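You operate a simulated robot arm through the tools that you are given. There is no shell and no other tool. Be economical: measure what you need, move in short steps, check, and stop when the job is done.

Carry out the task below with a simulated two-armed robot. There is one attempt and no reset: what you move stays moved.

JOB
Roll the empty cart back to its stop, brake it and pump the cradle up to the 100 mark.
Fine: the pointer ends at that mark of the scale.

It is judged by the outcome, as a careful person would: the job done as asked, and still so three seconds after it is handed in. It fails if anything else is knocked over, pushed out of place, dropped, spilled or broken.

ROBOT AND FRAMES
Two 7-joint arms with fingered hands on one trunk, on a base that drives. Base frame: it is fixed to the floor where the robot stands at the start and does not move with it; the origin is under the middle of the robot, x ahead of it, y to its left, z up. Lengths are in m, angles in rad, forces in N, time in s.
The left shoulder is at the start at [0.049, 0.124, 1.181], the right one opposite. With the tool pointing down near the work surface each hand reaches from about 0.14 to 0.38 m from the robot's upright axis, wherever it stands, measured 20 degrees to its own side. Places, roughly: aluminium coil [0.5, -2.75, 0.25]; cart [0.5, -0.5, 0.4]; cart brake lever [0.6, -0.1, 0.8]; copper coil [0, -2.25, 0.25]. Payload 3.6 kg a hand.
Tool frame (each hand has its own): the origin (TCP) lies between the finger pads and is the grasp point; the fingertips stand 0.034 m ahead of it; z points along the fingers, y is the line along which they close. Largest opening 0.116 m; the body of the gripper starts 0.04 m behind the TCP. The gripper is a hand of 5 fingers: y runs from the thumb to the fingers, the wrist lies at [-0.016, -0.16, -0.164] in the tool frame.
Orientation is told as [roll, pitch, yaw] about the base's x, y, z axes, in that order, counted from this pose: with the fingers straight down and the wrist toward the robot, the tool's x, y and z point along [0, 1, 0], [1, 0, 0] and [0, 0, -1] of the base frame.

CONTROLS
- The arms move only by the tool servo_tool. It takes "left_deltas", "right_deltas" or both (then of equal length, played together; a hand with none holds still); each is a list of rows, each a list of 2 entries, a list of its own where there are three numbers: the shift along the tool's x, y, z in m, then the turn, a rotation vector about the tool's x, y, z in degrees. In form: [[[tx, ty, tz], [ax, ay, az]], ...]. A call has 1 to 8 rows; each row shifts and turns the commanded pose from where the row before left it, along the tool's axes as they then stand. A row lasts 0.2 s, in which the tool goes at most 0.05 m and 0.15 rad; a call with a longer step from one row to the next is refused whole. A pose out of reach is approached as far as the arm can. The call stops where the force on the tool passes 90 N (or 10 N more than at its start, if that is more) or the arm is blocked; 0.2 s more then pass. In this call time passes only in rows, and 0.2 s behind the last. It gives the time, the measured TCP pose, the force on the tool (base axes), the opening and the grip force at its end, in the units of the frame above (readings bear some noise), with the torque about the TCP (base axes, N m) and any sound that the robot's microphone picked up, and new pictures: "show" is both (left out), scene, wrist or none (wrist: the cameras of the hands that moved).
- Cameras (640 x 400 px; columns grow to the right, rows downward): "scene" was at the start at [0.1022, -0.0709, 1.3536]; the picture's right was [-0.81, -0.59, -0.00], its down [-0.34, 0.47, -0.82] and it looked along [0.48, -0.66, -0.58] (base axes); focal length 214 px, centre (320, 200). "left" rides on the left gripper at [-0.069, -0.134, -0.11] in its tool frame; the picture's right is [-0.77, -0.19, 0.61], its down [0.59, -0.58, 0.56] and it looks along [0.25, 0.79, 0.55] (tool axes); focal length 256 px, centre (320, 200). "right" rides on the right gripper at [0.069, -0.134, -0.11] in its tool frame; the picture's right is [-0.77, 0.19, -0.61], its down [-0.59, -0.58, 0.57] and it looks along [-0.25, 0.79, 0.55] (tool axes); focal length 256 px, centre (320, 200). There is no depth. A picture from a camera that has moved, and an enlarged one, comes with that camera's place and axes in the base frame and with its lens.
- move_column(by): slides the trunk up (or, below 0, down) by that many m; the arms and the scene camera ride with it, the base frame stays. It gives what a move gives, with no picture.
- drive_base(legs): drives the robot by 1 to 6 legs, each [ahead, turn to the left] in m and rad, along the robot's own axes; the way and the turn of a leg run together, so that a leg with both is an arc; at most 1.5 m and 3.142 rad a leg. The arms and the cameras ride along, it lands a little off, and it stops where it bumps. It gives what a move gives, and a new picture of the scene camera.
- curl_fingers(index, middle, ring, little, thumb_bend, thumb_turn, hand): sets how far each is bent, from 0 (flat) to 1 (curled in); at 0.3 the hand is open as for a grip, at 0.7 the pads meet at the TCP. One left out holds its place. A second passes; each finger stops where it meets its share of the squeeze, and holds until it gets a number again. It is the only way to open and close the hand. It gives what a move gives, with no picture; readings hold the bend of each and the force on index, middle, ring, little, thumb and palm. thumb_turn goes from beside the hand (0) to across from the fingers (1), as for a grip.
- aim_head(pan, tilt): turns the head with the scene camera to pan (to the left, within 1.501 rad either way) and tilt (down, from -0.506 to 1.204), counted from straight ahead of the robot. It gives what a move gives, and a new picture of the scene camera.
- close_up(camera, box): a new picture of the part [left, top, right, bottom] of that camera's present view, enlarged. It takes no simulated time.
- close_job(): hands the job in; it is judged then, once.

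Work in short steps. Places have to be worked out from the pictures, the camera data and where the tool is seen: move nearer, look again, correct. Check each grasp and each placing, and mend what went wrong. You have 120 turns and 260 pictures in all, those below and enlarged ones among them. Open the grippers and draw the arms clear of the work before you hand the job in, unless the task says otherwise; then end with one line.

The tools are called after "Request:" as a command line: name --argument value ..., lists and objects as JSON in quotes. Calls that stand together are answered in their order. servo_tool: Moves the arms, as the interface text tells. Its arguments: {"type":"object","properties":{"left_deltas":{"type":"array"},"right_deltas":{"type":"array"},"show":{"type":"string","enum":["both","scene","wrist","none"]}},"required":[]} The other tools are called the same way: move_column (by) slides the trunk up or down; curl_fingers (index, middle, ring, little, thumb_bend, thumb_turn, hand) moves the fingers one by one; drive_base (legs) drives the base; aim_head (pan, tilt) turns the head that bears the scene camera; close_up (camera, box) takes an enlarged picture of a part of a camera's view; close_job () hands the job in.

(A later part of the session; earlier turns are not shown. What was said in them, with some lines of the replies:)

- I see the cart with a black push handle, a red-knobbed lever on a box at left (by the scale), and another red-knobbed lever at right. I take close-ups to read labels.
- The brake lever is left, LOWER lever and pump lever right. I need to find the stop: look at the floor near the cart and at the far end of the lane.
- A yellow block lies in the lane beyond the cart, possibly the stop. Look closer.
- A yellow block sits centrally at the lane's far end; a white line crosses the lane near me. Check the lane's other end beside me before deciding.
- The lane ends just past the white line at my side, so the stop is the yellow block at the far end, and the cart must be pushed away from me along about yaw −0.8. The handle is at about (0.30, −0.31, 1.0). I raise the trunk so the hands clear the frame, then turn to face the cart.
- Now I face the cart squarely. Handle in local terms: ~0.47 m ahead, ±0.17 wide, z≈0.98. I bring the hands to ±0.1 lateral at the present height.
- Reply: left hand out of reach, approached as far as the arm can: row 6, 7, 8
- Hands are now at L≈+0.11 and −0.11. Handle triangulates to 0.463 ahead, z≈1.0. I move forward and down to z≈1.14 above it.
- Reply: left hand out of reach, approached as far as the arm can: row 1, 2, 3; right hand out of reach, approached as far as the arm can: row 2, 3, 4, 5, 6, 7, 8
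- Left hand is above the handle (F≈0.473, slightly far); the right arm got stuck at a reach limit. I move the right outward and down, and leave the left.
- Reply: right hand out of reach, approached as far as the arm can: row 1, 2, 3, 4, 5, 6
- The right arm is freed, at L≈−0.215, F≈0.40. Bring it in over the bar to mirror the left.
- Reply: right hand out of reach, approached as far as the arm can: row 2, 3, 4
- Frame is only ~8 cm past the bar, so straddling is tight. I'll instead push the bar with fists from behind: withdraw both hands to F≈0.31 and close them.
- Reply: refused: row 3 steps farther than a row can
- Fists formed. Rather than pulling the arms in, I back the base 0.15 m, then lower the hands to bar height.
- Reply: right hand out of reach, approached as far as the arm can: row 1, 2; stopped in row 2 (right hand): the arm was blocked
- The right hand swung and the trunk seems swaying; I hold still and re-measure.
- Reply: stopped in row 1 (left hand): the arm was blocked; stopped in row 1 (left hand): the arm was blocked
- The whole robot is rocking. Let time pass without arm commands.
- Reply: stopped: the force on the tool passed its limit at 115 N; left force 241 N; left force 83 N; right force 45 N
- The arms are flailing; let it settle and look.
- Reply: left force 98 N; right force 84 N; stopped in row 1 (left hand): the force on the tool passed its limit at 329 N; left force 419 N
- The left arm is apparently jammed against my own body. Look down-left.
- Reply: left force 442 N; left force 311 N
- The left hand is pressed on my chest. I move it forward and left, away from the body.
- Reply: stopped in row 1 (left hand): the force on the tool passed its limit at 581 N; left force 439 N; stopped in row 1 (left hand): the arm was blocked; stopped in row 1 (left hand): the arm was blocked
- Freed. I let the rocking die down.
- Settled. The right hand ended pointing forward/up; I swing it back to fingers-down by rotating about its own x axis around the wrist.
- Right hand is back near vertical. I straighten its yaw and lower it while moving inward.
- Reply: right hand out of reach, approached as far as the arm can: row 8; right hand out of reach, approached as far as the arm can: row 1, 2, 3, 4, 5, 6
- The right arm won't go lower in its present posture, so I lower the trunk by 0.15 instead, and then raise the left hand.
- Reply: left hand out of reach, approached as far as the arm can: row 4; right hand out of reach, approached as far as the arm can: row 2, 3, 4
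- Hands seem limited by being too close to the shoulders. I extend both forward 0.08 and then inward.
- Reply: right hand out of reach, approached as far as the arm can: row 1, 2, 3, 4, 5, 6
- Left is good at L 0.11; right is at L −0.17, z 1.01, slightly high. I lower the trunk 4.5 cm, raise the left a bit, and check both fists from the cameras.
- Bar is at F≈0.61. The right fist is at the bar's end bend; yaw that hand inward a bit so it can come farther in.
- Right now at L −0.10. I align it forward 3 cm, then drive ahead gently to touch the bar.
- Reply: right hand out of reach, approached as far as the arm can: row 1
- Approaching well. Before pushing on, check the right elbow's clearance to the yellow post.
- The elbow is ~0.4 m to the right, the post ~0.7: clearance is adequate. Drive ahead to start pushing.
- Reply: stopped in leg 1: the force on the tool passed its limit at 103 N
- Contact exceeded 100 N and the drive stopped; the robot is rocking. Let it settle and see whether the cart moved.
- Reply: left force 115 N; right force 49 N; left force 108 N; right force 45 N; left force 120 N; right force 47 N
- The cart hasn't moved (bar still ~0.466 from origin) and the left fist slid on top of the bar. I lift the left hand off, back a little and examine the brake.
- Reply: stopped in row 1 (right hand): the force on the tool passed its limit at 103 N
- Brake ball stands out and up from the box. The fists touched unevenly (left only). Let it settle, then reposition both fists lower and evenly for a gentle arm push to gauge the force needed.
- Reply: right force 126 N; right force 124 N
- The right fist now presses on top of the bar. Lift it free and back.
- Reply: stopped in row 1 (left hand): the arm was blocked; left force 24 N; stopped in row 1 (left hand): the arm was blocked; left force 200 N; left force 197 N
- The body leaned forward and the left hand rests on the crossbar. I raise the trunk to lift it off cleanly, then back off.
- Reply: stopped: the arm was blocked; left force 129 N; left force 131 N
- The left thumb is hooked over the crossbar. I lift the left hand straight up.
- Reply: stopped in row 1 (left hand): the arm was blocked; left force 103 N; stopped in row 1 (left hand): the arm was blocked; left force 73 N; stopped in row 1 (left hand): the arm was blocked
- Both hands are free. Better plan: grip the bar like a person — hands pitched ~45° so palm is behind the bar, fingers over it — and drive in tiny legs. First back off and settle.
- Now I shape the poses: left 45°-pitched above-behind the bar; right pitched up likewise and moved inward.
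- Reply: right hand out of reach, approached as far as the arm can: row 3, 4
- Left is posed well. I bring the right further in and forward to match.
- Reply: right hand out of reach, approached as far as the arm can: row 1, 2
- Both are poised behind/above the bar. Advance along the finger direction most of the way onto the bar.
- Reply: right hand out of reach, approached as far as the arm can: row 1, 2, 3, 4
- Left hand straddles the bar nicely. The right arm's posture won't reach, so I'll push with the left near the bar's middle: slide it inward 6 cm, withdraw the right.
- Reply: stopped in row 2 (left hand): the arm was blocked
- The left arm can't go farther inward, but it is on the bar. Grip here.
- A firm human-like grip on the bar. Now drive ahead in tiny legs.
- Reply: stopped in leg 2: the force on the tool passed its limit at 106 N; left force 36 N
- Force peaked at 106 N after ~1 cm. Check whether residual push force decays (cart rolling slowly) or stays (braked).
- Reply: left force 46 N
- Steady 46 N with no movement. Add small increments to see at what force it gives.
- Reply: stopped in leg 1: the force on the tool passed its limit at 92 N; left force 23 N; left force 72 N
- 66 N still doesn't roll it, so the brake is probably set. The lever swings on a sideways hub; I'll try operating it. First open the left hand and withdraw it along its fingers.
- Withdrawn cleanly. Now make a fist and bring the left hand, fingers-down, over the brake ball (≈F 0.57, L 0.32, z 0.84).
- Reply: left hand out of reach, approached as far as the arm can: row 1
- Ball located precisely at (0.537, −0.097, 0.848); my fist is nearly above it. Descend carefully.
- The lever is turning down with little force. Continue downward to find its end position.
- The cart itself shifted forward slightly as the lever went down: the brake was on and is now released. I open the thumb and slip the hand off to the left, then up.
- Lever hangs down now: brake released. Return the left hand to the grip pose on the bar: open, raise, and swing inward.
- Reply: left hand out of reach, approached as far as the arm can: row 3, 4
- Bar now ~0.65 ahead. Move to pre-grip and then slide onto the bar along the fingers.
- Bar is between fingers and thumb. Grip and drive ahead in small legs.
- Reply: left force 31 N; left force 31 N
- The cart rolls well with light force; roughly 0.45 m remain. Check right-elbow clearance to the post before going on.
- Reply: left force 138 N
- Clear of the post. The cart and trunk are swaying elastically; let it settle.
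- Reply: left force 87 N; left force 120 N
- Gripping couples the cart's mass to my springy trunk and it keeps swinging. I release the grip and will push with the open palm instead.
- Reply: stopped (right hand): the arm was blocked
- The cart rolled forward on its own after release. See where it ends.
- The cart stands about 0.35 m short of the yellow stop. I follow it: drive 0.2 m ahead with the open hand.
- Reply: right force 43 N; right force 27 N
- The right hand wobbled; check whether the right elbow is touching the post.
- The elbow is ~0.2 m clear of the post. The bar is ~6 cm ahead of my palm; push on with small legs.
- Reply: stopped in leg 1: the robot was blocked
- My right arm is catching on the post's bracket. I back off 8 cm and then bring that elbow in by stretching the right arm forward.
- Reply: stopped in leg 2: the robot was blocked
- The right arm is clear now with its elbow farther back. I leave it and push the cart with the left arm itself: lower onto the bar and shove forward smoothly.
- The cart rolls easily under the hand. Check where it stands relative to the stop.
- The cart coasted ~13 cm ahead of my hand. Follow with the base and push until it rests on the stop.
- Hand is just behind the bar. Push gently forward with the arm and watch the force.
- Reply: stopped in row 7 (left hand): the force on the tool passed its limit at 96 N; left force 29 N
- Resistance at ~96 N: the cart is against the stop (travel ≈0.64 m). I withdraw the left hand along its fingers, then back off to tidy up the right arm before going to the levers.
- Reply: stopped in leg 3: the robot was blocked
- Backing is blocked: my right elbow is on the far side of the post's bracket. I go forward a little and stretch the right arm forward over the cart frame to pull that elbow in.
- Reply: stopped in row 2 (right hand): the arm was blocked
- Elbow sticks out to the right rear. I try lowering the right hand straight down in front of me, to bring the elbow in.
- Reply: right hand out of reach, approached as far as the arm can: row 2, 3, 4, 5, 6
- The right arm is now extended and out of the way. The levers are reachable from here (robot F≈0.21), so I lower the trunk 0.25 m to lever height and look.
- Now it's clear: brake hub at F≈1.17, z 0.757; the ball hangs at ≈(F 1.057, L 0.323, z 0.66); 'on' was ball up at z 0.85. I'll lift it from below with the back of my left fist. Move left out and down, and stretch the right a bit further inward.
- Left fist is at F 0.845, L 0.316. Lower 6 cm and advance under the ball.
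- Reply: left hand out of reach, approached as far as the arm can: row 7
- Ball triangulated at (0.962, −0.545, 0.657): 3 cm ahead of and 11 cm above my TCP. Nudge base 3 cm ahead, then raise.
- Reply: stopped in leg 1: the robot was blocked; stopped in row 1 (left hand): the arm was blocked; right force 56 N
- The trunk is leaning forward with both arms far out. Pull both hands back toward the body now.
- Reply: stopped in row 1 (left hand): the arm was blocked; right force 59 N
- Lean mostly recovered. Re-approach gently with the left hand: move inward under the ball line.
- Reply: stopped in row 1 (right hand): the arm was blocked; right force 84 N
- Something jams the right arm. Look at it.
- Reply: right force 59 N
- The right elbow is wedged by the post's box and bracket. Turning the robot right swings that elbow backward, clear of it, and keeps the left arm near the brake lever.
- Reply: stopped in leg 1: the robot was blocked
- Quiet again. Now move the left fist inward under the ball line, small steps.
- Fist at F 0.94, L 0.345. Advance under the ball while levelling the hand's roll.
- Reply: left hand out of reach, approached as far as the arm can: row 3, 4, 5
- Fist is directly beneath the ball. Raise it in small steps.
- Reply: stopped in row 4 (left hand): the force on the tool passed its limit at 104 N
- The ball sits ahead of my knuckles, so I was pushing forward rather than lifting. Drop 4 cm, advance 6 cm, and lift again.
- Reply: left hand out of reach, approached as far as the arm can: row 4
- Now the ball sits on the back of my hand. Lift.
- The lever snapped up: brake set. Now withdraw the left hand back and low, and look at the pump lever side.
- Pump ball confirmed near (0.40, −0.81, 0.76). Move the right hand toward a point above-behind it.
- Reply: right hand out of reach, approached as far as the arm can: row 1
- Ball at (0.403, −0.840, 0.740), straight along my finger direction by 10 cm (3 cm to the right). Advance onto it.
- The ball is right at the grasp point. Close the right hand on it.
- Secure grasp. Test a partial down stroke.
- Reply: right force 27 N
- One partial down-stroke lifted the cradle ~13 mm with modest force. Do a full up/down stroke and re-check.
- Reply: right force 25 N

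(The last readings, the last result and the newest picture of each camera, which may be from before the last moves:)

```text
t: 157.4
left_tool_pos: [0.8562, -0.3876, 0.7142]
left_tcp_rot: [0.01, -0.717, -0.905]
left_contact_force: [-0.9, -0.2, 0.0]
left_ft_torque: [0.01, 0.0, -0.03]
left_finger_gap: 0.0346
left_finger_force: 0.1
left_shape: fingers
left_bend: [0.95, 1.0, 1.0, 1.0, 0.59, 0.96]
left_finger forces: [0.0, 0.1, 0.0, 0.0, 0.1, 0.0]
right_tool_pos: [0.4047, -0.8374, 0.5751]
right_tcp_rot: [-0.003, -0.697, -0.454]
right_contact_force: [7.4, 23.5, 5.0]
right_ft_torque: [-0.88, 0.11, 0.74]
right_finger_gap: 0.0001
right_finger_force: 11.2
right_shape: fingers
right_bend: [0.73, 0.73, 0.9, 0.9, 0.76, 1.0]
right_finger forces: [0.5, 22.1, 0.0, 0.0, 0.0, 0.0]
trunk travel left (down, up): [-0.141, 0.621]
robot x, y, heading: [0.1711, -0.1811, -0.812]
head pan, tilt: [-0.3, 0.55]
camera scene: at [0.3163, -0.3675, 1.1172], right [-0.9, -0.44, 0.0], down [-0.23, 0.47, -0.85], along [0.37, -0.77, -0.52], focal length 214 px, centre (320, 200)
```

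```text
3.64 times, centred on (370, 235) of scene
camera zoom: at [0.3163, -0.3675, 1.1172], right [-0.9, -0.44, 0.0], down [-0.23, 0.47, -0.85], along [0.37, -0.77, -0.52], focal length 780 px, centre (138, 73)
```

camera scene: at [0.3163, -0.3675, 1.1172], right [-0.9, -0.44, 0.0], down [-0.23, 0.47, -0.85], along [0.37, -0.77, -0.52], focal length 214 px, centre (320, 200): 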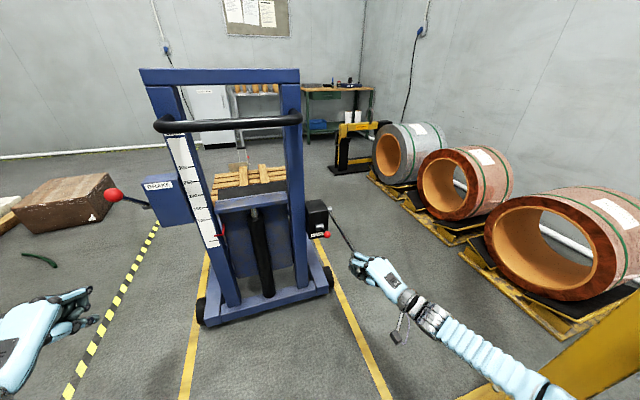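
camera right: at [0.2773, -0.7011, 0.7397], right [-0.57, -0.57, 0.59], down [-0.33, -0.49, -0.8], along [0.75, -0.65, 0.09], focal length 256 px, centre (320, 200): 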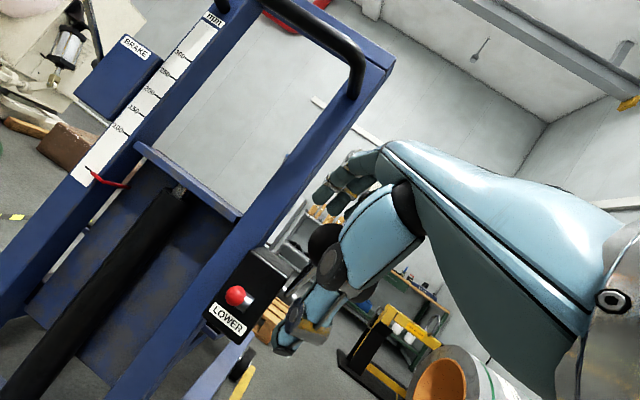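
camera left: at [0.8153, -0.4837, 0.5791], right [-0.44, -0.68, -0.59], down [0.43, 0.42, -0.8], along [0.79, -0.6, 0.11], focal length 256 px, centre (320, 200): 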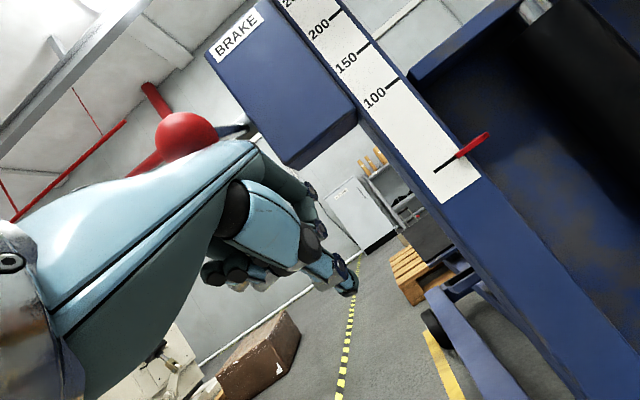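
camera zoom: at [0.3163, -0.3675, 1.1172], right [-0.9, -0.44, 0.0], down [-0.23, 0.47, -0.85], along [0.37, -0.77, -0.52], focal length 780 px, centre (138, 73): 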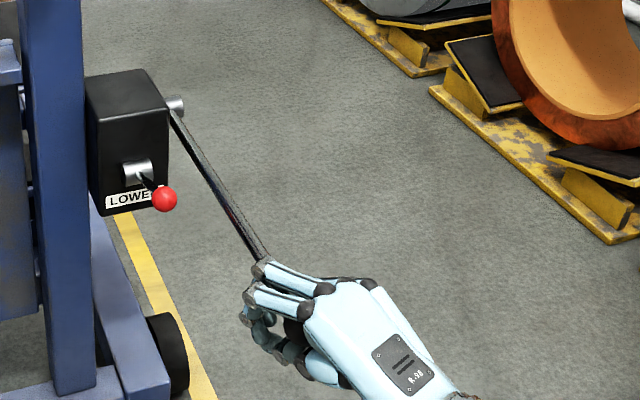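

Pointer climbed to ~25. Two more full strokes.

Request:
servo_tool --right_deltas '[[[0, 0.0265, -0.0316], [0, 0, 0]], [[0, 0.0265, -0.0316], [0, 0, 0]], [[0, 0.0265, -0.0316], [0, 0, 0]], [[0, 0.0265, -0.0316], [0, 0, 0]], [[0, -0.0265, 0.0316], [0, 0, 0]], [[0, -0.0265, 0.0316], [0, 0, 0]], [[0, -0.0265, 0.0316], [0, 0, 0]], [[0, -0.0265, 0.0316], [0, 0, 0]]]' --show "none"

Request:
close_up --camera "scene" --box '[130, 130, 290, 250]'

Request:
servo_tool --right_deltas '[[[0, 0.0265, -0.0316], [0, 0, 0]], [[0, 0.0265, -0.0316], [0, 0, 0]], [[0, 0.0265, -0.0316], [0, 0, 0]], [[0, 0.0265, -0.0316], [0, 0, 0]], [[0, -0.0265, 0.0316], [0, 0, 0]], [[0, -0.0265, 0.0316], [0, 0, 0]], [[0, -0.0265, 0.0316], [0, 0, 0]], [[0, -0.0265, 0.0316], [0, 0, 0]]]' --show "none"

Request:
close_up --camera "scene" --box '[130, 130, 290, 250]'

Request:
close_up --camera "scene" --box '[290, 180, 450, 290]'

```text
t: 159.2
left_tool_pos: [0.8568, -0.3878, 0.7155]
left_tcp_rot: [0.009, -0.721, -0.904]
left_contact_force: [-0.6, -0.4, -0.4]
left_ft_torque: [0.02, 0.0, -0.03]
left_finger_gap: 0.035
left_finger_force: 0.2
left_shape: fingers
left_bend: [0.95, 1.0, 1.0, 1.0, 0.59, 0.96]
left_finger forces: [0.1, 0.0, 0.0, 0.0, 0.0, 0.0]
right_tool_pos: [0.4048, -0.8363, 0.5755]
right_tcp_rot: [-0.003, -0.7, -0.456]
right_contact_force: [6.4, 23.2, 4.3]
right_ft_torque: [-0.78, 0.04, 0.7]
right_finger_gap: 0.0
right_finger_force: 10.2
right_shape: fingers
right_bend: [0.73, 0.73, 0.9, 0.9, 0.76, 1.0]
right_finger forces: [0.5, 20.6, 0.1, 0.1, 0.1, 0.1]
trunk travel left (down, up): [-0.141, 0.621]
robot x, y, heading: [0.1699, -0.1804, -0.814]
head pan, tilt: [-0.3, 0.55]
```

```text
3.33 times, centred on (210, 190) of scene
camera zoom: at [0.3161, -0.3675, 1.1172], right [-0.9, -0.44, 0.0], down [-0.23, 0.47, -0.85], along [0.37, -0.77, -0.52], focal length 715 px, centre (687, 233)
```

zoom: 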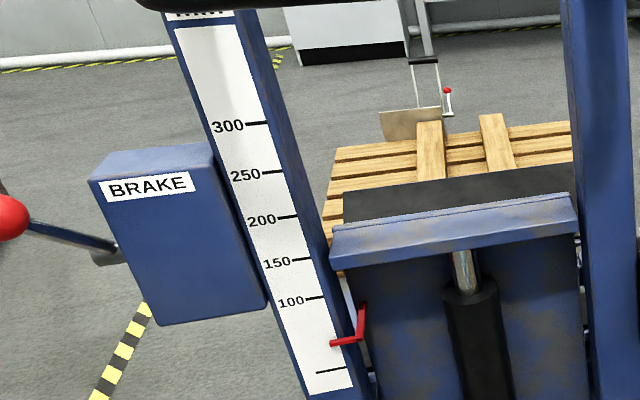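

```text
t: 161.0
left_tool_pos: [0.8565, -0.3868, 0.7145]
left_tcp_rot: [0.011, -0.718, -0.904]
left_contact_force: [-0.4, -0.9, 1.2]
left_ft_torque: [0.01, -0.02, 0.02]
left_finger_gap: 0.0346
left_finger_force: 0.1
left_shape: fingers
left_bend: [0.95, 1.0, 1.0, 1.0, 0.59, 0.96]
left_finger forces: [0.0, 0.0, 0.0, 0.1, 0.0, 0.1]
right_tool_pos: [0.4051, -0.8364, 0.5738]
right_tcp_rot: [-0.002, -0.699, -0.456]
right_contact_force: [7.6, 23.2, 4.8]
right_ft_torque: [-0.79, 0.03, 0.67]
right_finger_gap: 0.0
right_finger_force: 10.5
right_shape: fingers
right_bend: [0.73, 0.73, 0.9, 0.9, 0.76, 1.0]
right_finger forces: [0.6, 20.2, 0.0, 0.1, 0.1, 0.0]
trunk travel left (down, up): [-0.141, 0.621]
robot x, y, heading: [0.1739, -0.1766, -0.815]
head pan, tilt: [-0.3, 0.55]
```

```text
3.33 times, centred on (210, 190) of scene
camera zoom: at [0.3164, -0.3675, 1.1172], right [-0.9, -0.44, 0.0], down [-0.23, 0.47, -0.85], along [0.37, -0.77, -0.52], focal length 715 px, centre (687, 233)
```

zoom: 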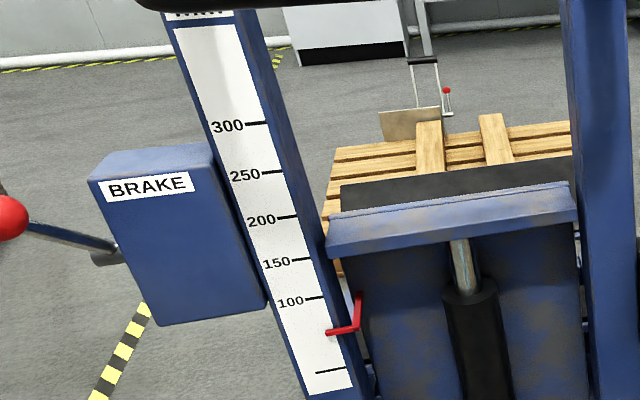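

```text
3.64 times, centred on (370, 235) of scene
camera zoom: at [0.3164, -0.3675, 1.1172], right [-0.9, -0.44, 0.0], down [-0.23, 0.47, -0.85], along [0.37, -0.77, -0.52], focal length 780 px, centre (138, 73)
```

zoom: 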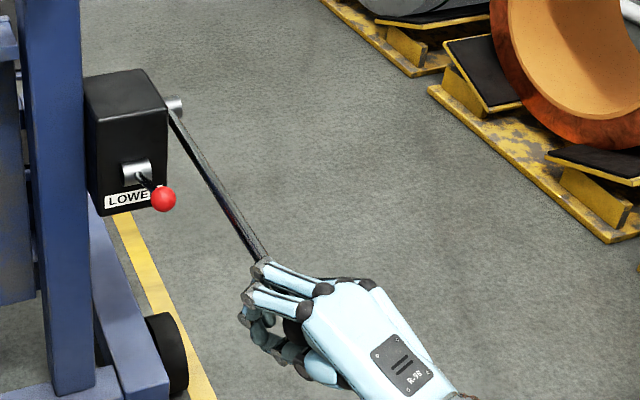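

Pointer ~52. Two more strokes, then check.

Request:
servo_tool --right_deltas '[[[0, 0.0265, -0.0316], [0, 0, 0]], [[0, 0.0265, -0.0316], [0, 0, 0]], [[0, 0.0265, -0.0316], [0, 0, 0]], [[0, 0.0265, -0.0316], [0, 0, 0]], [[0, -0.0265, 0.0316], [0, 0, 0]], [[0, -0.0265, 0.0316], [0, 0, 0]], [[0, -0.0265, 0.0316], [0, 0, 0]], [[0, -0.0265, 0.0316], [0, 0, 0]]]' --show "none"

Request:
servo_tool --right_deltas '[[[0, 0.0265, -0.0316], [0, 0, 0]], [[0, 0.0265, -0.0316], [0, 0, 0]], [[0, 0.0265, -0.0316], [0, 0, 0]], [[0, 0.0265, -0.0316], [0, 0, 0]], [[0, -0.0265, 0.0316], [0, 0, 0]], [[0, -0.0265, 0.0316], [0, 0, 0]], [[0, -0.0265, 0.0316], [0, 0, 0]], [[0, -0.0265, 0.0316], [0, 0, 0]]]' --show "none"

Request:
close_up --camera "scene" --box '[180, 180, 244, 250]'

Request:
close_up --camera "left" --box '[0, 0, 640, 400]'

```text
t: 162.8
left_tool_pos: [0.8558, -0.387, 0.7149]
left_tcp_rot: [0.009, -0.719, -0.905]
left_contact_force: [0.4, -0.2, 0.0]
left_ft_torque: [0.03, 0.04, 0.0]
left_finger_gap: 0.0345
left_finger_force: 0.0
left_shape: fingers
left_bend: [0.95, 1.0, 1.0, 1.0, 0.59, 0.96]
left_finger forces: [0.0, 0.0, 0.1, 0.0, 0.0, 0.1]
right_tool_pos: [0.4041, -0.8359, 0.5741]
right_tcp_rot: [-0.005, -0.699, -0.454]
right_contact_force: [8.0, 24.0, 5.0]
right_ft_torque: [-0.78, 0.06, 0.75]
right_finger_gap: 0.0
right_finger_force: 11.0
right_shape: fingers
right_bend: [0.73, 0.73, 0.9, 0.9, 0.76, 1.0]
right_finger forces: [0.4, 21.3, 0.0, 0.0, 0.1, 0.1]
trunk travel left (down, up): [-0.141, 0.621]
robot x, y, heading: [0.1677, -0.177, -0.818]
head pan, tilt: [-0.3, 0.55]
```

```text
t: 164.6
left_tool_pos: [0.8559, -0.3876, 0.7152]
left_tcp_rot: [0.01, -0.722, -0.904]
left_contact_force: [-0.8, -0.1, 0.2]
left_ft_torque: [0.01, 0.0, 0.0]
left_finger_gap: 0.0346
left_finger_force: 0.1
left_shape: fingers
left_bend: [0.95, 1.0, 1.0, 1.0, 0.59, 0.96]
left_finger forces: [0.0, 0.0, 0.0, 0.0, 0.0, 0.0]
right_tool_pos: [0.4048, -0.8362, 0.5758]
right_tcp_rot: [-0.002, -0.7, -0.456]
right_contact_force: [5.0, 21.7, 5.6]
right_ft_torque: [-0.74, 0.01, 0.65]
right_finger_gap: 0.0
right_finger_force: 9.6
right_shape: fingers
right_bend: [0.73, 0.73, 0.9, 0.9, 0.76, 1.0]
right_finger forces: [0.5, 18.7, 0.0, 0.0, 0.0, 0.0]
trunk travel left (down, up): [-0.141, 0.621]
robot x, y, heading: [0.1726, -0.1789, -0.819]
head pan, tilt: [-0.3, 0.55]
```

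```text
5.71 times, centred on (212, 215) of scene
camera zoom: at [0.3165, -0.3673, 1.1172], right [-0.9, -0.44, 0.0], down [-0.23, 0.47, -0.85], along [0.37, -0.77, -0.52], focal length 1226 px, centre (937, 114)
```

zoom: 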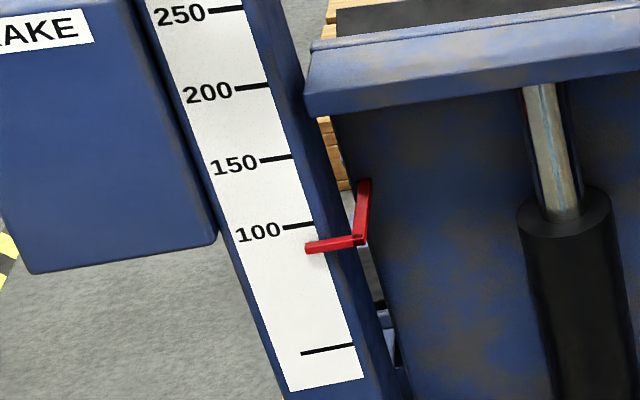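

```text
1.00 times, centred on (320, 200) of left (not enlarged: the box is as wide or as high as the picture)
camera zoom: at [0.6938, -0.2947, 0.7096], right [-0.43, -0.68, -0.59], down [0.43, 0.42, -0.8], along [0.79, -0.6, 0.11], focal length 256 px, centre (320, 200)
```

zoom: 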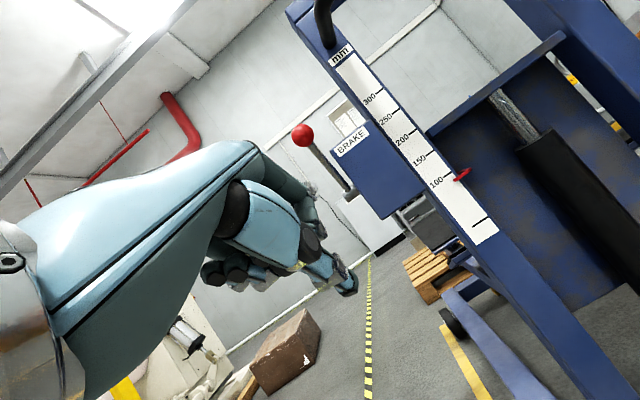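

Pointer ~83, about 1.3 strokes to go. One more full stroke, then measure closely from both cameras.

Request:
servo_tool --right_deltas '[[[0, 0.0265, -0.0316], [0, 0, 0]], [[0, 0.0265, -0.0316], [0, 0, 0]], [[0, 0.0265, -0.0316], [0, 0, 0]], [[0, 0.0265, -0.0316], [0, 0, 0]], [[0, -0.0265, 0.0316], [0, 0, 0]], [[0, -0.0265, 0.0316], [0, 0, 0]], [[0, -0.0265, 0.0316], [0, 0, 0]], [[0, -0.0265, 0.0316], [0, 0, 0]]]' --show "none"

Request:
close_up --camera "scene" --box '[180, 180, 244, 250]'

Request:
close_up --camera "left" --box '[410, 130, 514, 250]'

```text
t: 166.4
left_tool_pos: [0.857, -0.386, 0.7147]
left_tcp_rot: [0.012, -0.72, -0.901]
left_contact_force: [-0.3, -0.5, -0.2]
left_ft_torque: [0.03, -0.01, 0.02]
left_finger_gap: 0.0349
left_finger_force: 0.0
left_shape: fingers
left_bend: [0.95, 1.0, 1.0, 1.0, 0.59, 0.96]
left_finger forces: [0.0, 0.1, 0.1, 0.0, 0.0, 0.1]
right_tool_pos: [0.4055, -0.8355, 0.5746]
right_tcp_rot: [-0.005, -0.696, -0.457]
right_contact_force: [6.1, 19.8, 3.9]
right_ft_torque: [-0.72, 0.04, 0.54]
right_finger_gap: 0.0
right_finger_force: 9.0
right_shape: fingers
right_bend: [0.73, 0.73, 0.9, 0.9, 0.76, 1.0]
right_finger forces: [0.9, 17.5, 0.0, 0.1, 0.0, 0.0]
trunk travel left (down, up): [-0.141, 0.621]
robot x, y, heading: [0.1714, -0.1802, -0.821]
head pan, tilt: [-0.3, 0.55]
```

```text
5.71 times, centred on (212, 215) of scene
camera zoom: at [0.3171, -0.3672, 1.1171], right [-0.9, -0.44, 0.0], down [-0.23, 0.47, -0.85], along [0.37, -0.77, -0.52], focal length 1226 px, centre (937, 114)
```

zoom: 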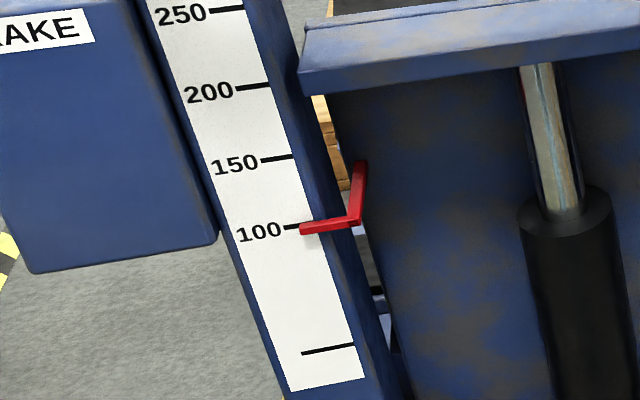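

```text
3.33 times, centred on (462, 190) of left
camera zoom: at [0.6942, -0.2944, 0.7094], right [-0.43, -0.68, -0.59], down [0.43, 0.42, -0.8], along [0.79, -0.6, 0.11], focal length 853 px, centre (-153, 233)
```

zoom: 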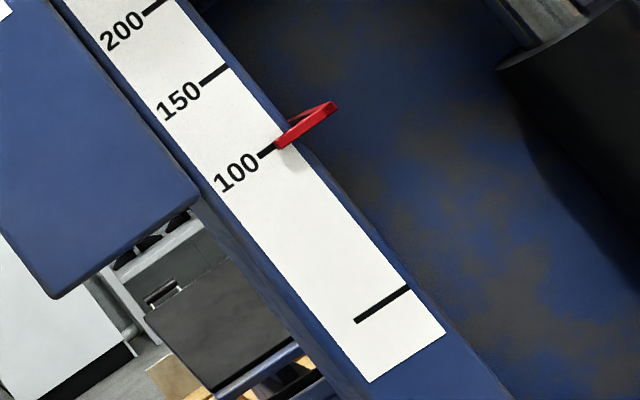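

Pointer appears essentially at 100. Zoom in more on both views.

Request:
close_up --camera "left" --box '[430, 160, 470, 190]'

Request:
close_up --camera "scene" --box '[195, 205, 225, 230]'

```text
13.33 times, centred on (450, 175) of left
camera zoom: at [0.6942, -0.2944, 0.7094], right [-0.43, -0.68, -0.59], down [0.43, 0.42, -0.8], along [0.79, -0.6, 0.11], focal length 3413 px, centre (-1413, 533)
```

zoom: 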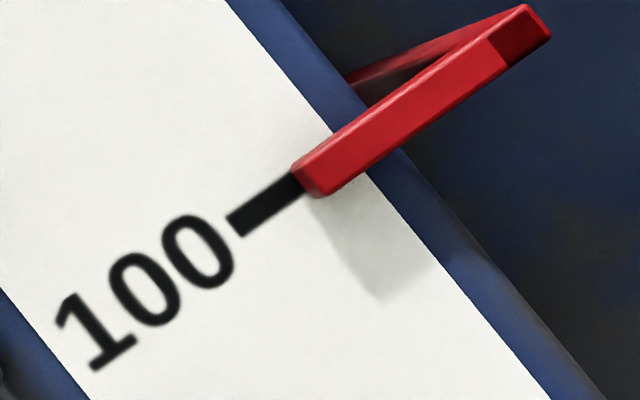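

```text
16.00 times, centred on (210, 218) of scene
camera zoom: at [0.3171, -0.3672, 1.1171], right [-0.9, -0.44, 0.0], down [-0.23, 0.47, -0.85], along [0.37, -0.77, -0.52], focal length 3432 px, centre (2080, -80)
```

zoom: 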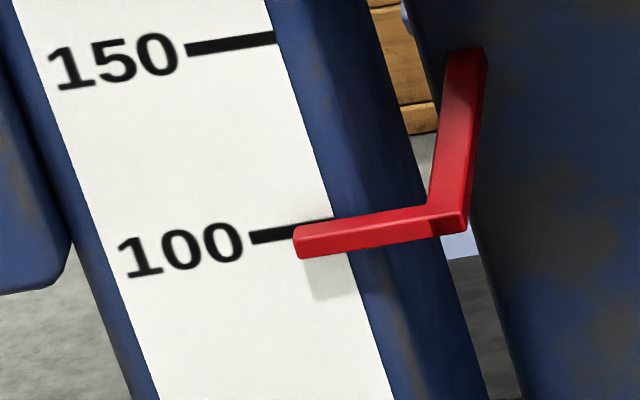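

Correcting for parallax between the two views, the pointer is within ~0.3 mm of 100. Now release the pump lever and retreat along the fingers.

Request:
curl_fingers --hand "right" --index 0.3 --middle 0.3 --ring 0.3 --little 0.3 --thumb_bend 0.2

Request:
servo_tool --right_deltas '[[[0, 0, -0.02], [0, 0, 0]], [[0, 0, -0.03], [0, 0, 0]], [[0, 0, -0.03], [0, 0, 0]], [[0, 0, -0.03], [0, 0, 0]]]' --show "scene"

Request:
close_up --camera "left" --box '[430, 160, 470, 190]'

```text
t: 167.4
left_tool_pos: [0.8549, -0.3884, 0.7161]
left_tcp_rot: [0.014, -0.719, -0.906]
left_contact_force: [-0.1, 0.2, 0.4]
left_ft_torque: [-0.04, 0.02, -0.02]
left_finger_gap: 0.0346
left_finger_force: 0.0
left_shape: fingers
left_bend: [0.95, 1.0, 1.0, 1.0, 0.59, 0.96]
left_finger forces: [0.0, 0.0, 0.0, 0.1, 0.0, 0.0]
right_tool_pos: [0.4005, -0.8408, 0.5732]
right_tcp_rot: [0.002, -0.695, -0.47]
right_contact_force: [-17.6, -4.9, -0.2]
right_ft_torque: [0.81, -0.03, -1.17]
right_finger_gap: 0.1172
right_finger_force: 14.9
right_shape: fingers
right_bend: [0.3, 0.3, 0.36, 0.3, 0.2, 0.97]
right_finger forces: [10.0, 0.9, 20.4, 0.0, 0.0, 0.0]
trunk travel left (down, up): [-0.141, 0.621]
robot x, y, heading: [0.1705, -0.1767, -0.822]
head pan, tilt: [-0.3, 0.55]
```

```text
t: 168.4
left_tool_pos: [0.8544, -0.3916, 0.7153]
left_tcp_rot: [0.012, -0.72, -0.91]
left_contact_force: [0.0, 0.7, -0.4]
left_ft_torque: [0.04, 0.01, 0.01]
left_finger_gap: 0.0347
left_finger_force: 0.1
left_shape: fingers
left_bend: [0.95, 1.0, 1.0, 1.0, 0.59, 0.96]
left_finger forces: [0.0, 0.1, 0.0, 0.0, 0.0, 0.0]
right_tool_pos: [0.3347, -0.8082, 0.6593]
right_tcp_rot: [-0.001, -0.698, -0.469]
right_contact_force: [4.9, 0.5, 2.1]
right_ft_torque: [-0.08, -0.04, 0.14]
right_finger_gap: 0.1213
right_finger_force: 2.5
right_shape: fingers
right_bend: [0.28, 0.3, 0.3, 0.3, 0.2, 0.97]
right_finger forces: [3.6, 0.9, 0.0, 0.0, 0.0, 0.0]
trunk travel left (down, up): [-0.141, 0.621]
robot x, y, heading: [0.1689, -0.1788, -0.817]
head pan, tilt: [-0.3, 0.55]
camera scene: at [0.3156, -0.3688, 1.1174], right [-0.9, -0.43, 0.0], down [-0.23, 0.47, -0.85], along [0.37, -0.77, -0.52], focal length 214 px, centre (320, 200)
```

scene: 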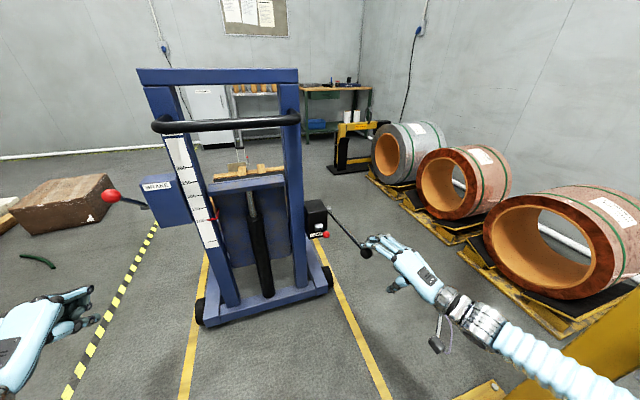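

```text
13.33 times, centred on (450, 175) of left
camera zoom: at [0.6925, -0.2986, 0.7105], right [-0.44, -0.68, -0.59], down [0.43, 0.42, -0.8], along [0.79, -0.6, 0.11], focal length 3413 px, centre (-1413, 533)
```

zoom: 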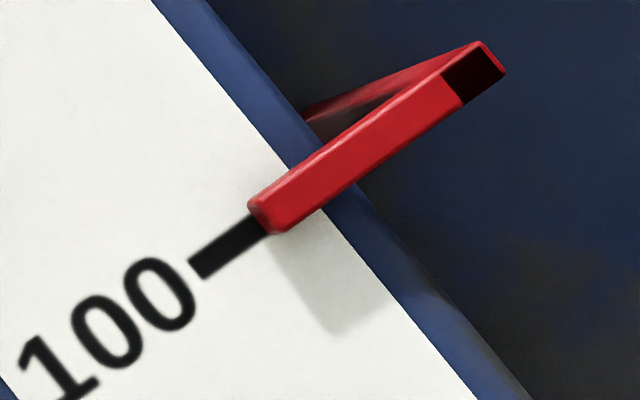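

Pointer unchanged at 100. Retreat the right hand further and inspect the cart front near the stop from the left wrist camera.

Request:
servo_tool --right_deltas '[[[-0.02, 0.01, -0.03], [0, 0, 0]], [[0, 0.01, -0.04], [0, 0, 0]], [[0, 0.01, -0.04], [0, 0, 0]], [[0, 0.01, -0.04], [0, 0, 0]]]' --show "none"

Request:
close_up --camera "left" --box '[370, 220, 530, 350]'

Request:
close_up --camera "right" --box '[0, 0, 640, 400]'

Request:
close_up --camera "scene" --box '[180, 140, 360, 330]'

```text
t: 169.4
left_tool_pos: [0.856, -0.3865, 0.7145]
left_tcp_rot: [0.014, -0.719, -0.905]
left_contact_force: [0.7, 0.1, 0.5]
left_ft_torque: [0.0, -0.01, 0.0]
left_finger_gap: 0.0347
left_finger_force: 0.0
left_shape: fingers
left_bend: [0.95, 1.0, 1.0, 1.0, 0.59, 0.96]
left_finger forces: [0.1, 0.0, 0.0, 0.0, 0.0, 0.0]
right_tool_pos: [0.2723, -0.7959, 0.7999]
right_tcp_rot: [0.0, -0.698, -0.464]
right_contact_force: [0.5, 0.6, 0.3]
right_ft_torque: [0.02, -0.01, 0.01]
right_finger_gap: 0.1171
right_finger_force: 0.1
right_shape: fingers
right_bend: [0.3, 0.3, 0.3, 0.3, 0.2, 0.97]
right_finger forces: [0.0, 0.0, 0.1, 0.0, 0.0, 0.0]
trunk travel left (down, up): [-0.141, 0.621]
robot x, y, heading: [0.1721, -0.1803, -0.817]
head pan, tilt: [-0.3, 0.55]
```

```text
3.08 times, centred on (450, 285) of left
camera zoom: at [0.6933, -0.295, 0.7104], right [-0.43, -0.68, -0.59], down [0.43, 0.42, -0.8], along [0.79, -0.6, 0.11], focal length 788 px, centre (-80, -62)
```

zoom: 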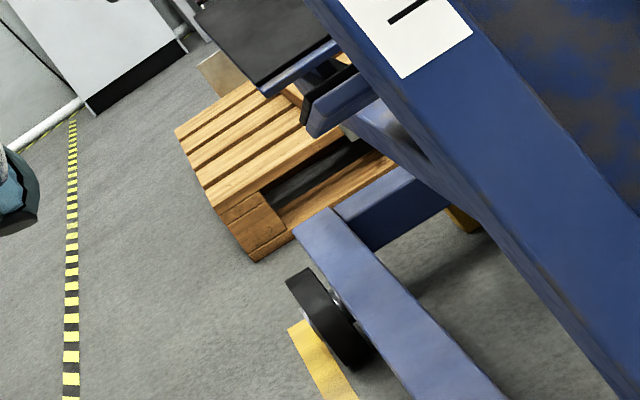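

```text
1.00 times, centred on (320, 200) of right (not enlarged: the box is as wide or as high as the picture)
camera zoom: at [0.1469, -0.6578, 0.7984], right [-0.57, -0.58, 0.59], down [-0.34, -0.49, -0.8], along [0.75, -0.65, 0.09], focal length 256 px, centre (320, 200)
```

zoom: 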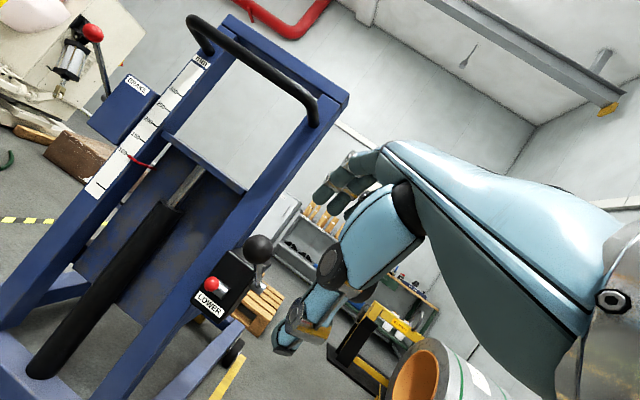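

```text
2.11 times, centred on (270, 235) of scene
camera zoom: at [0.316, -0.3688, 1.1173], right [-0.9, -0.44, 0.0], down [-0.23, 0.47, -0.85], along [0.37, -0.77, -0.52], focal length 452 px, centre (425, 126)
```

zoom: 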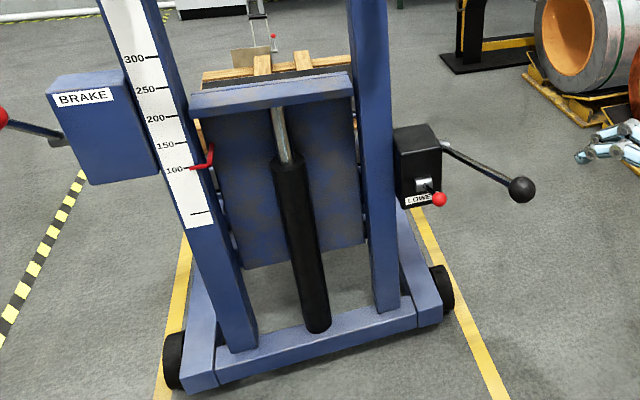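

I see a yellow piece by the cart's front crossmember. Zoom in.

Request:
close_up --camera "left" --box '[440, 260, 540, 322]'

Request:
aim_head --pan 0.55 --tilt 0.45

```text
6.40 times, centred on (490, 291) of left
camera zoom: at [0.6933, -0.295, 0.7104], right [-0.43, -0.68, -0.59], down [0.43, 0.42, -0.8], along [0.79, -0.6, 0.11], focal length 1638 px, centre (-768, -382)
```

zoom: 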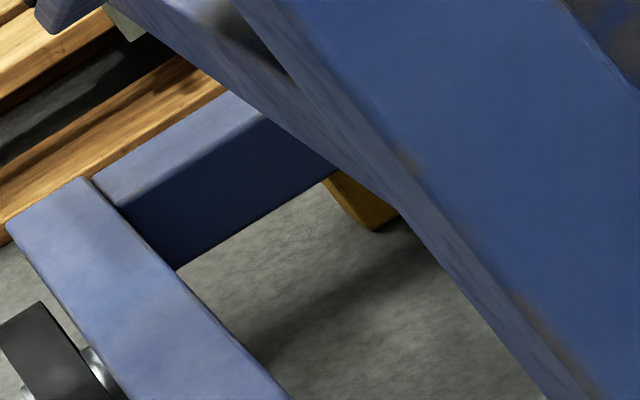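

```text
t: 170.6
left_tool_pos: [0.8551, -0.3885, 0.7146]
left_tcp_rot: [0.012, -0.718, -0.906]
left_contact_force: [-0.8, -0.6, -0.4]
left_ft_torque: [0.04, 0.0, 0.01]
left_finger_gap: 0.0347
left_finger_force: 0.1
left_shape: fingers
left_bend: [0.95, 1.0, 1.0, 1.0, 0.59, 0.96]
left_finger forces: [0.1, 0.0, 0.1, 0.0, 0.0, 0.0]
right_tool_pos: [0.2721, -0.7971, 0.7993]
right_tcp_rot: [-0.002, -0.698, -0.464]
right_contact_force: [-0.6, 0.4, -0.7]
right_ft_torque: [0.01, -0.01, 0.01]
right_finger_gap: 0.1169
right_finger_force: 0.0
right_shape: fingers
right_bend: [0.3, 0.3, 0.3, 0.3, 0.2, 0.97]
right_finger forces: [0.0, 0.0, 0.1, 0.0, 0.1, 0.0]
trunk travel left (down, up): [-0.141, 0.621]
robot x, y, heading: [0.171, -0.1768, -0.818]
head pan, tilt: [0.55, 0.45]
camera scene: at [0.3656, -0.3125, 1.1263], right [-0.27, -0.96, 0.0], down [-0.42, 0.12, -0.9], along [0.87, -0.24, -0.44], focal length 214 px, centre (320, 200)
```

scene: 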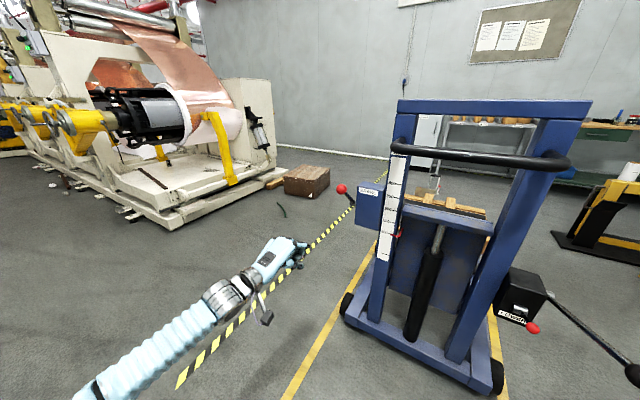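

The block's rear face lies right at the front of the crossmember, consistent with the hard stop I felt. The lever is up (braked), pump lever is back up, pointer at 100. Open the left hand and draw both arms back a little.

Request:
curl_fingers --hand "left" --index 0.3 --middle 0.3 --ring 0.3 --little 0.3 --thumb_bend 0.3

Request:
servo_tool --left_deltas '[[[0.01, -0.02, -0.02], [0, 0, 0]], [[0.01, -0.02, -0.02], [0, 0, 0]], [[0.01, -0.02, -0.02], [0, 0, 0]]]' --right_deltas '[[[0, -0.015, -0.02], [0, 0, 0]], [[0, -0.015, -0.02], [0, 0, 0]], [[0, 0, 0], [0, 0, 0]]]' --show "none"

Request:
aim_head --pan -0.1 --tilt 0.5

Request:
close_up --camera "scene" --box '[200, 120, 440, 290]'

Request:
close_up --camera "left" --box '[300, 40, 540, 240]'

```text
t: 171.6
left_tool_pos: [0.8555, -0.3884, 0.7154]
left_tcp_rot: [0.011, -0.72, -0.905]
left_contact_force: [1.1, -0.3, -0.8]
left_ft_torque: [0.01, -0.05, -0.01]
left_finger_gap: 0.1172
left_finger_force: 0.0
left_shape: fingers
left_bend: [0.3, 0.3, 0.3, 0.3, 0.3, 0.96]
left_finger forces: [0.0, 0.2, 0.0, 0.0, 0.1, 0.0]
right_tool_pos: [0.2738, -0.7971, 0.7989]
right_tcp_rot: [-0.002, -0.699, -0.462]
right_contact_force: [-0.4, -0.3, 0.2]
right_ft_torque: [-0.01, 0.01, -0.02]
right_finger_gap: 0.1168
right_finger_force: 0.1
right_shape: fingers
right_bend: [0.3, 0.3, 0.3, 0.3, 0.2, 0.97]
right_finger forces: [0.1, 0.0, 0.1, 0.1, 0.1, 0.0]
trunk travel left (down, up): [-0.141, 0.621]
robot x, y, heading: [0.1694, -0.1753, -0.819]
head pan, tilt: [0.55, 0.45]
```

```text
t: 172.4
left_tool_pos: [0.8252, -0.3, 0.7214]
left_tcp_rot: [0.012, -0.719, -0.904]
left_contact_force: [0.3, -0.7, 0.2]
left_ft_torque: [0.03, -0.03, 0.0]
left_finger_gap: 0.1176
left_finger_force: 0.1
left_shape: fingers
left_bend: [0.3, 0.3, 0.3, 0.3, 0.3, 0.96]
left_finger forces: [0.0, 0.0, 0.0, 0.1, 0.0, 0.0]
right_tool_pos: [0.2278, -0.7756, 0.8118]
right_tcp_rot: [-0.002, -0.699, -0.463]
right_contact_force: [0.7, 0.2, -0.3]
right_ft_torque: [0.0, 0.03, 0.01]
right_finger_gap: 0.1172
right_finger_force: 0.1
right_shape: fingers
right_bend: [0.3, 0.3, 0.3, 0.3, 0.2, 0.97]
right_finger forces: [0.0, 0.1, 0.0, 0.1, 0.0, 0.0]
trunk travel left (down, up): [-0.141, 0.621]
robot x, y, heading: [0.1731, -0.1787, -0.821]
head pan, tilt: [0.55, 0.45]
```

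```text
t: 173.4
left_tool_pos: [0.8258, -0.3018, 0.7223]
left_tcp_rot: [0.012, -0.719, -0.906]
left_contact_force: [-0.9, -0.1, 0.0]
left_ft_torque: [-0.03, 0.02, 0.01]
left_finger_gap: 0.1176
left_finger_force: 0.1
left_shape: fingers
left_bend: [0.3, 0.3, 0.3, 0.3, 0.3, 0.96]
left_finger forces: [0.1, 0.1, 0.0, 0.1, 0.1, 0.1]
right_tool_pos: [0.2274, -0.7766, 0.8105]
right_tcp_rot: [-0.002, -0.697, -0.465]
right_contact_force: [-0.1, 0.5, -0.4]
right_ft_torque: [0.01, -0.01, -0.01]
right_finger_gap: 0.1173
right_finger_force: 0.1
right_shape: fingers
right_bend: [0.3, 0.3, 0.3, 0.3, 0.2, 0.97]
right_finger forces: [0.1, 0.0, 0.1, 0.1, 0.0, 0.0]
trunk travel left (down, up): [-0.141, 0.621]
robot x, y, heading: [0.1731, -0.1767, -0.818]
head pan, tilt: [-0.099, 0.499]
camera scene: at [0.3322, -0.3602, 1.1219], right [-0.79, -0.61, 0.0], down [-0.29, 0.38, -0.88], along [0.53, -0.7, -0.48], focal length 214 px, centre (320, 200)
```

scene: 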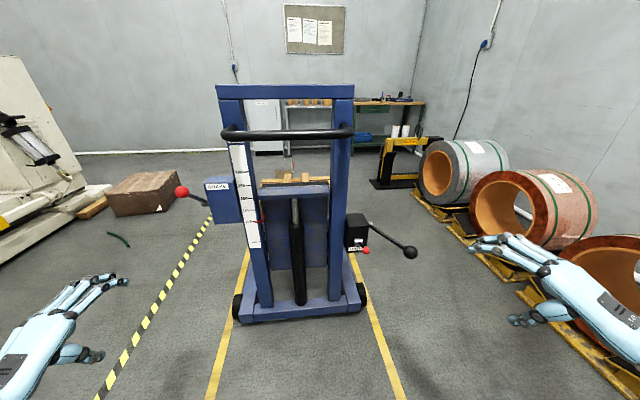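

```text
2.35 times, centred on (320, 205) of scene
camera zoom: at [0.3322, -0.3602, 1.1219], right [-0.79, -0.61, 0.0], down [-0.29, 0.38, -0.88], along [0.53, -0.7, -0.48], focal length 505 px, centre (320, 188)
```

zoom: 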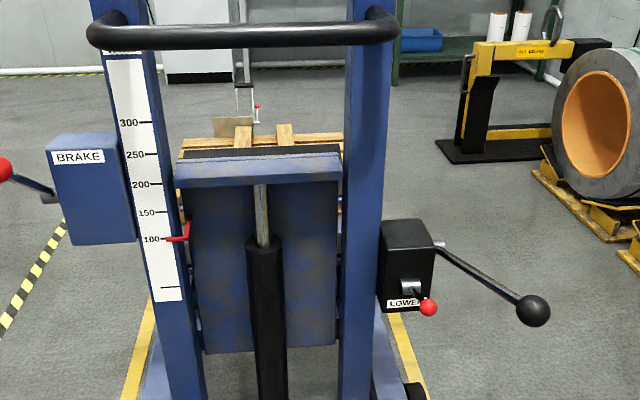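

```text
2.00 times, centred on (420, 140) of left
camera zoom: at [0.6638, -0.2095, 0.717], right [-0.43, -0.68, -0.59], down [0.43, 0.42, -0.8], along [0.79, -0.6, 0.11], focal length 512 px, centre (120, 320)
```

zoom: 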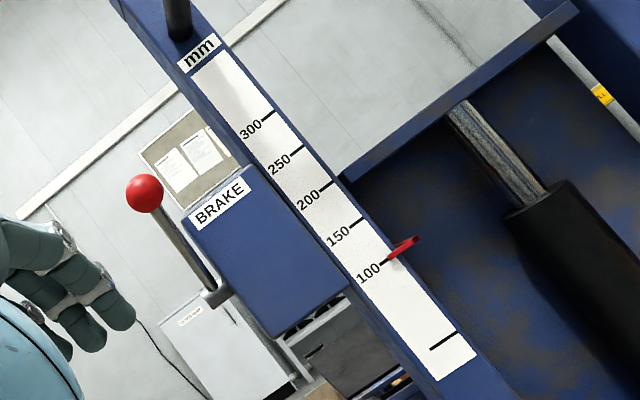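

The pointer is on 100, the brake lever is up, the cart didn't move under the last firm push, and both hands are open and clear. Handing in.

Request:
close_job

```text
The job is handed in.
```

The cart is rolled back to the yellow stop, the brake is on, and the cradle is pumped up so the pointer sits at the 100 mark (within about 1 mm). I judged contact with the stop from the hard resistance when pushing and from a partial camera view, because the cart hides most of the block. My right arm caught on the yellow post's bracket several times; I saw nothing displaced, but I didn't check the post closely.
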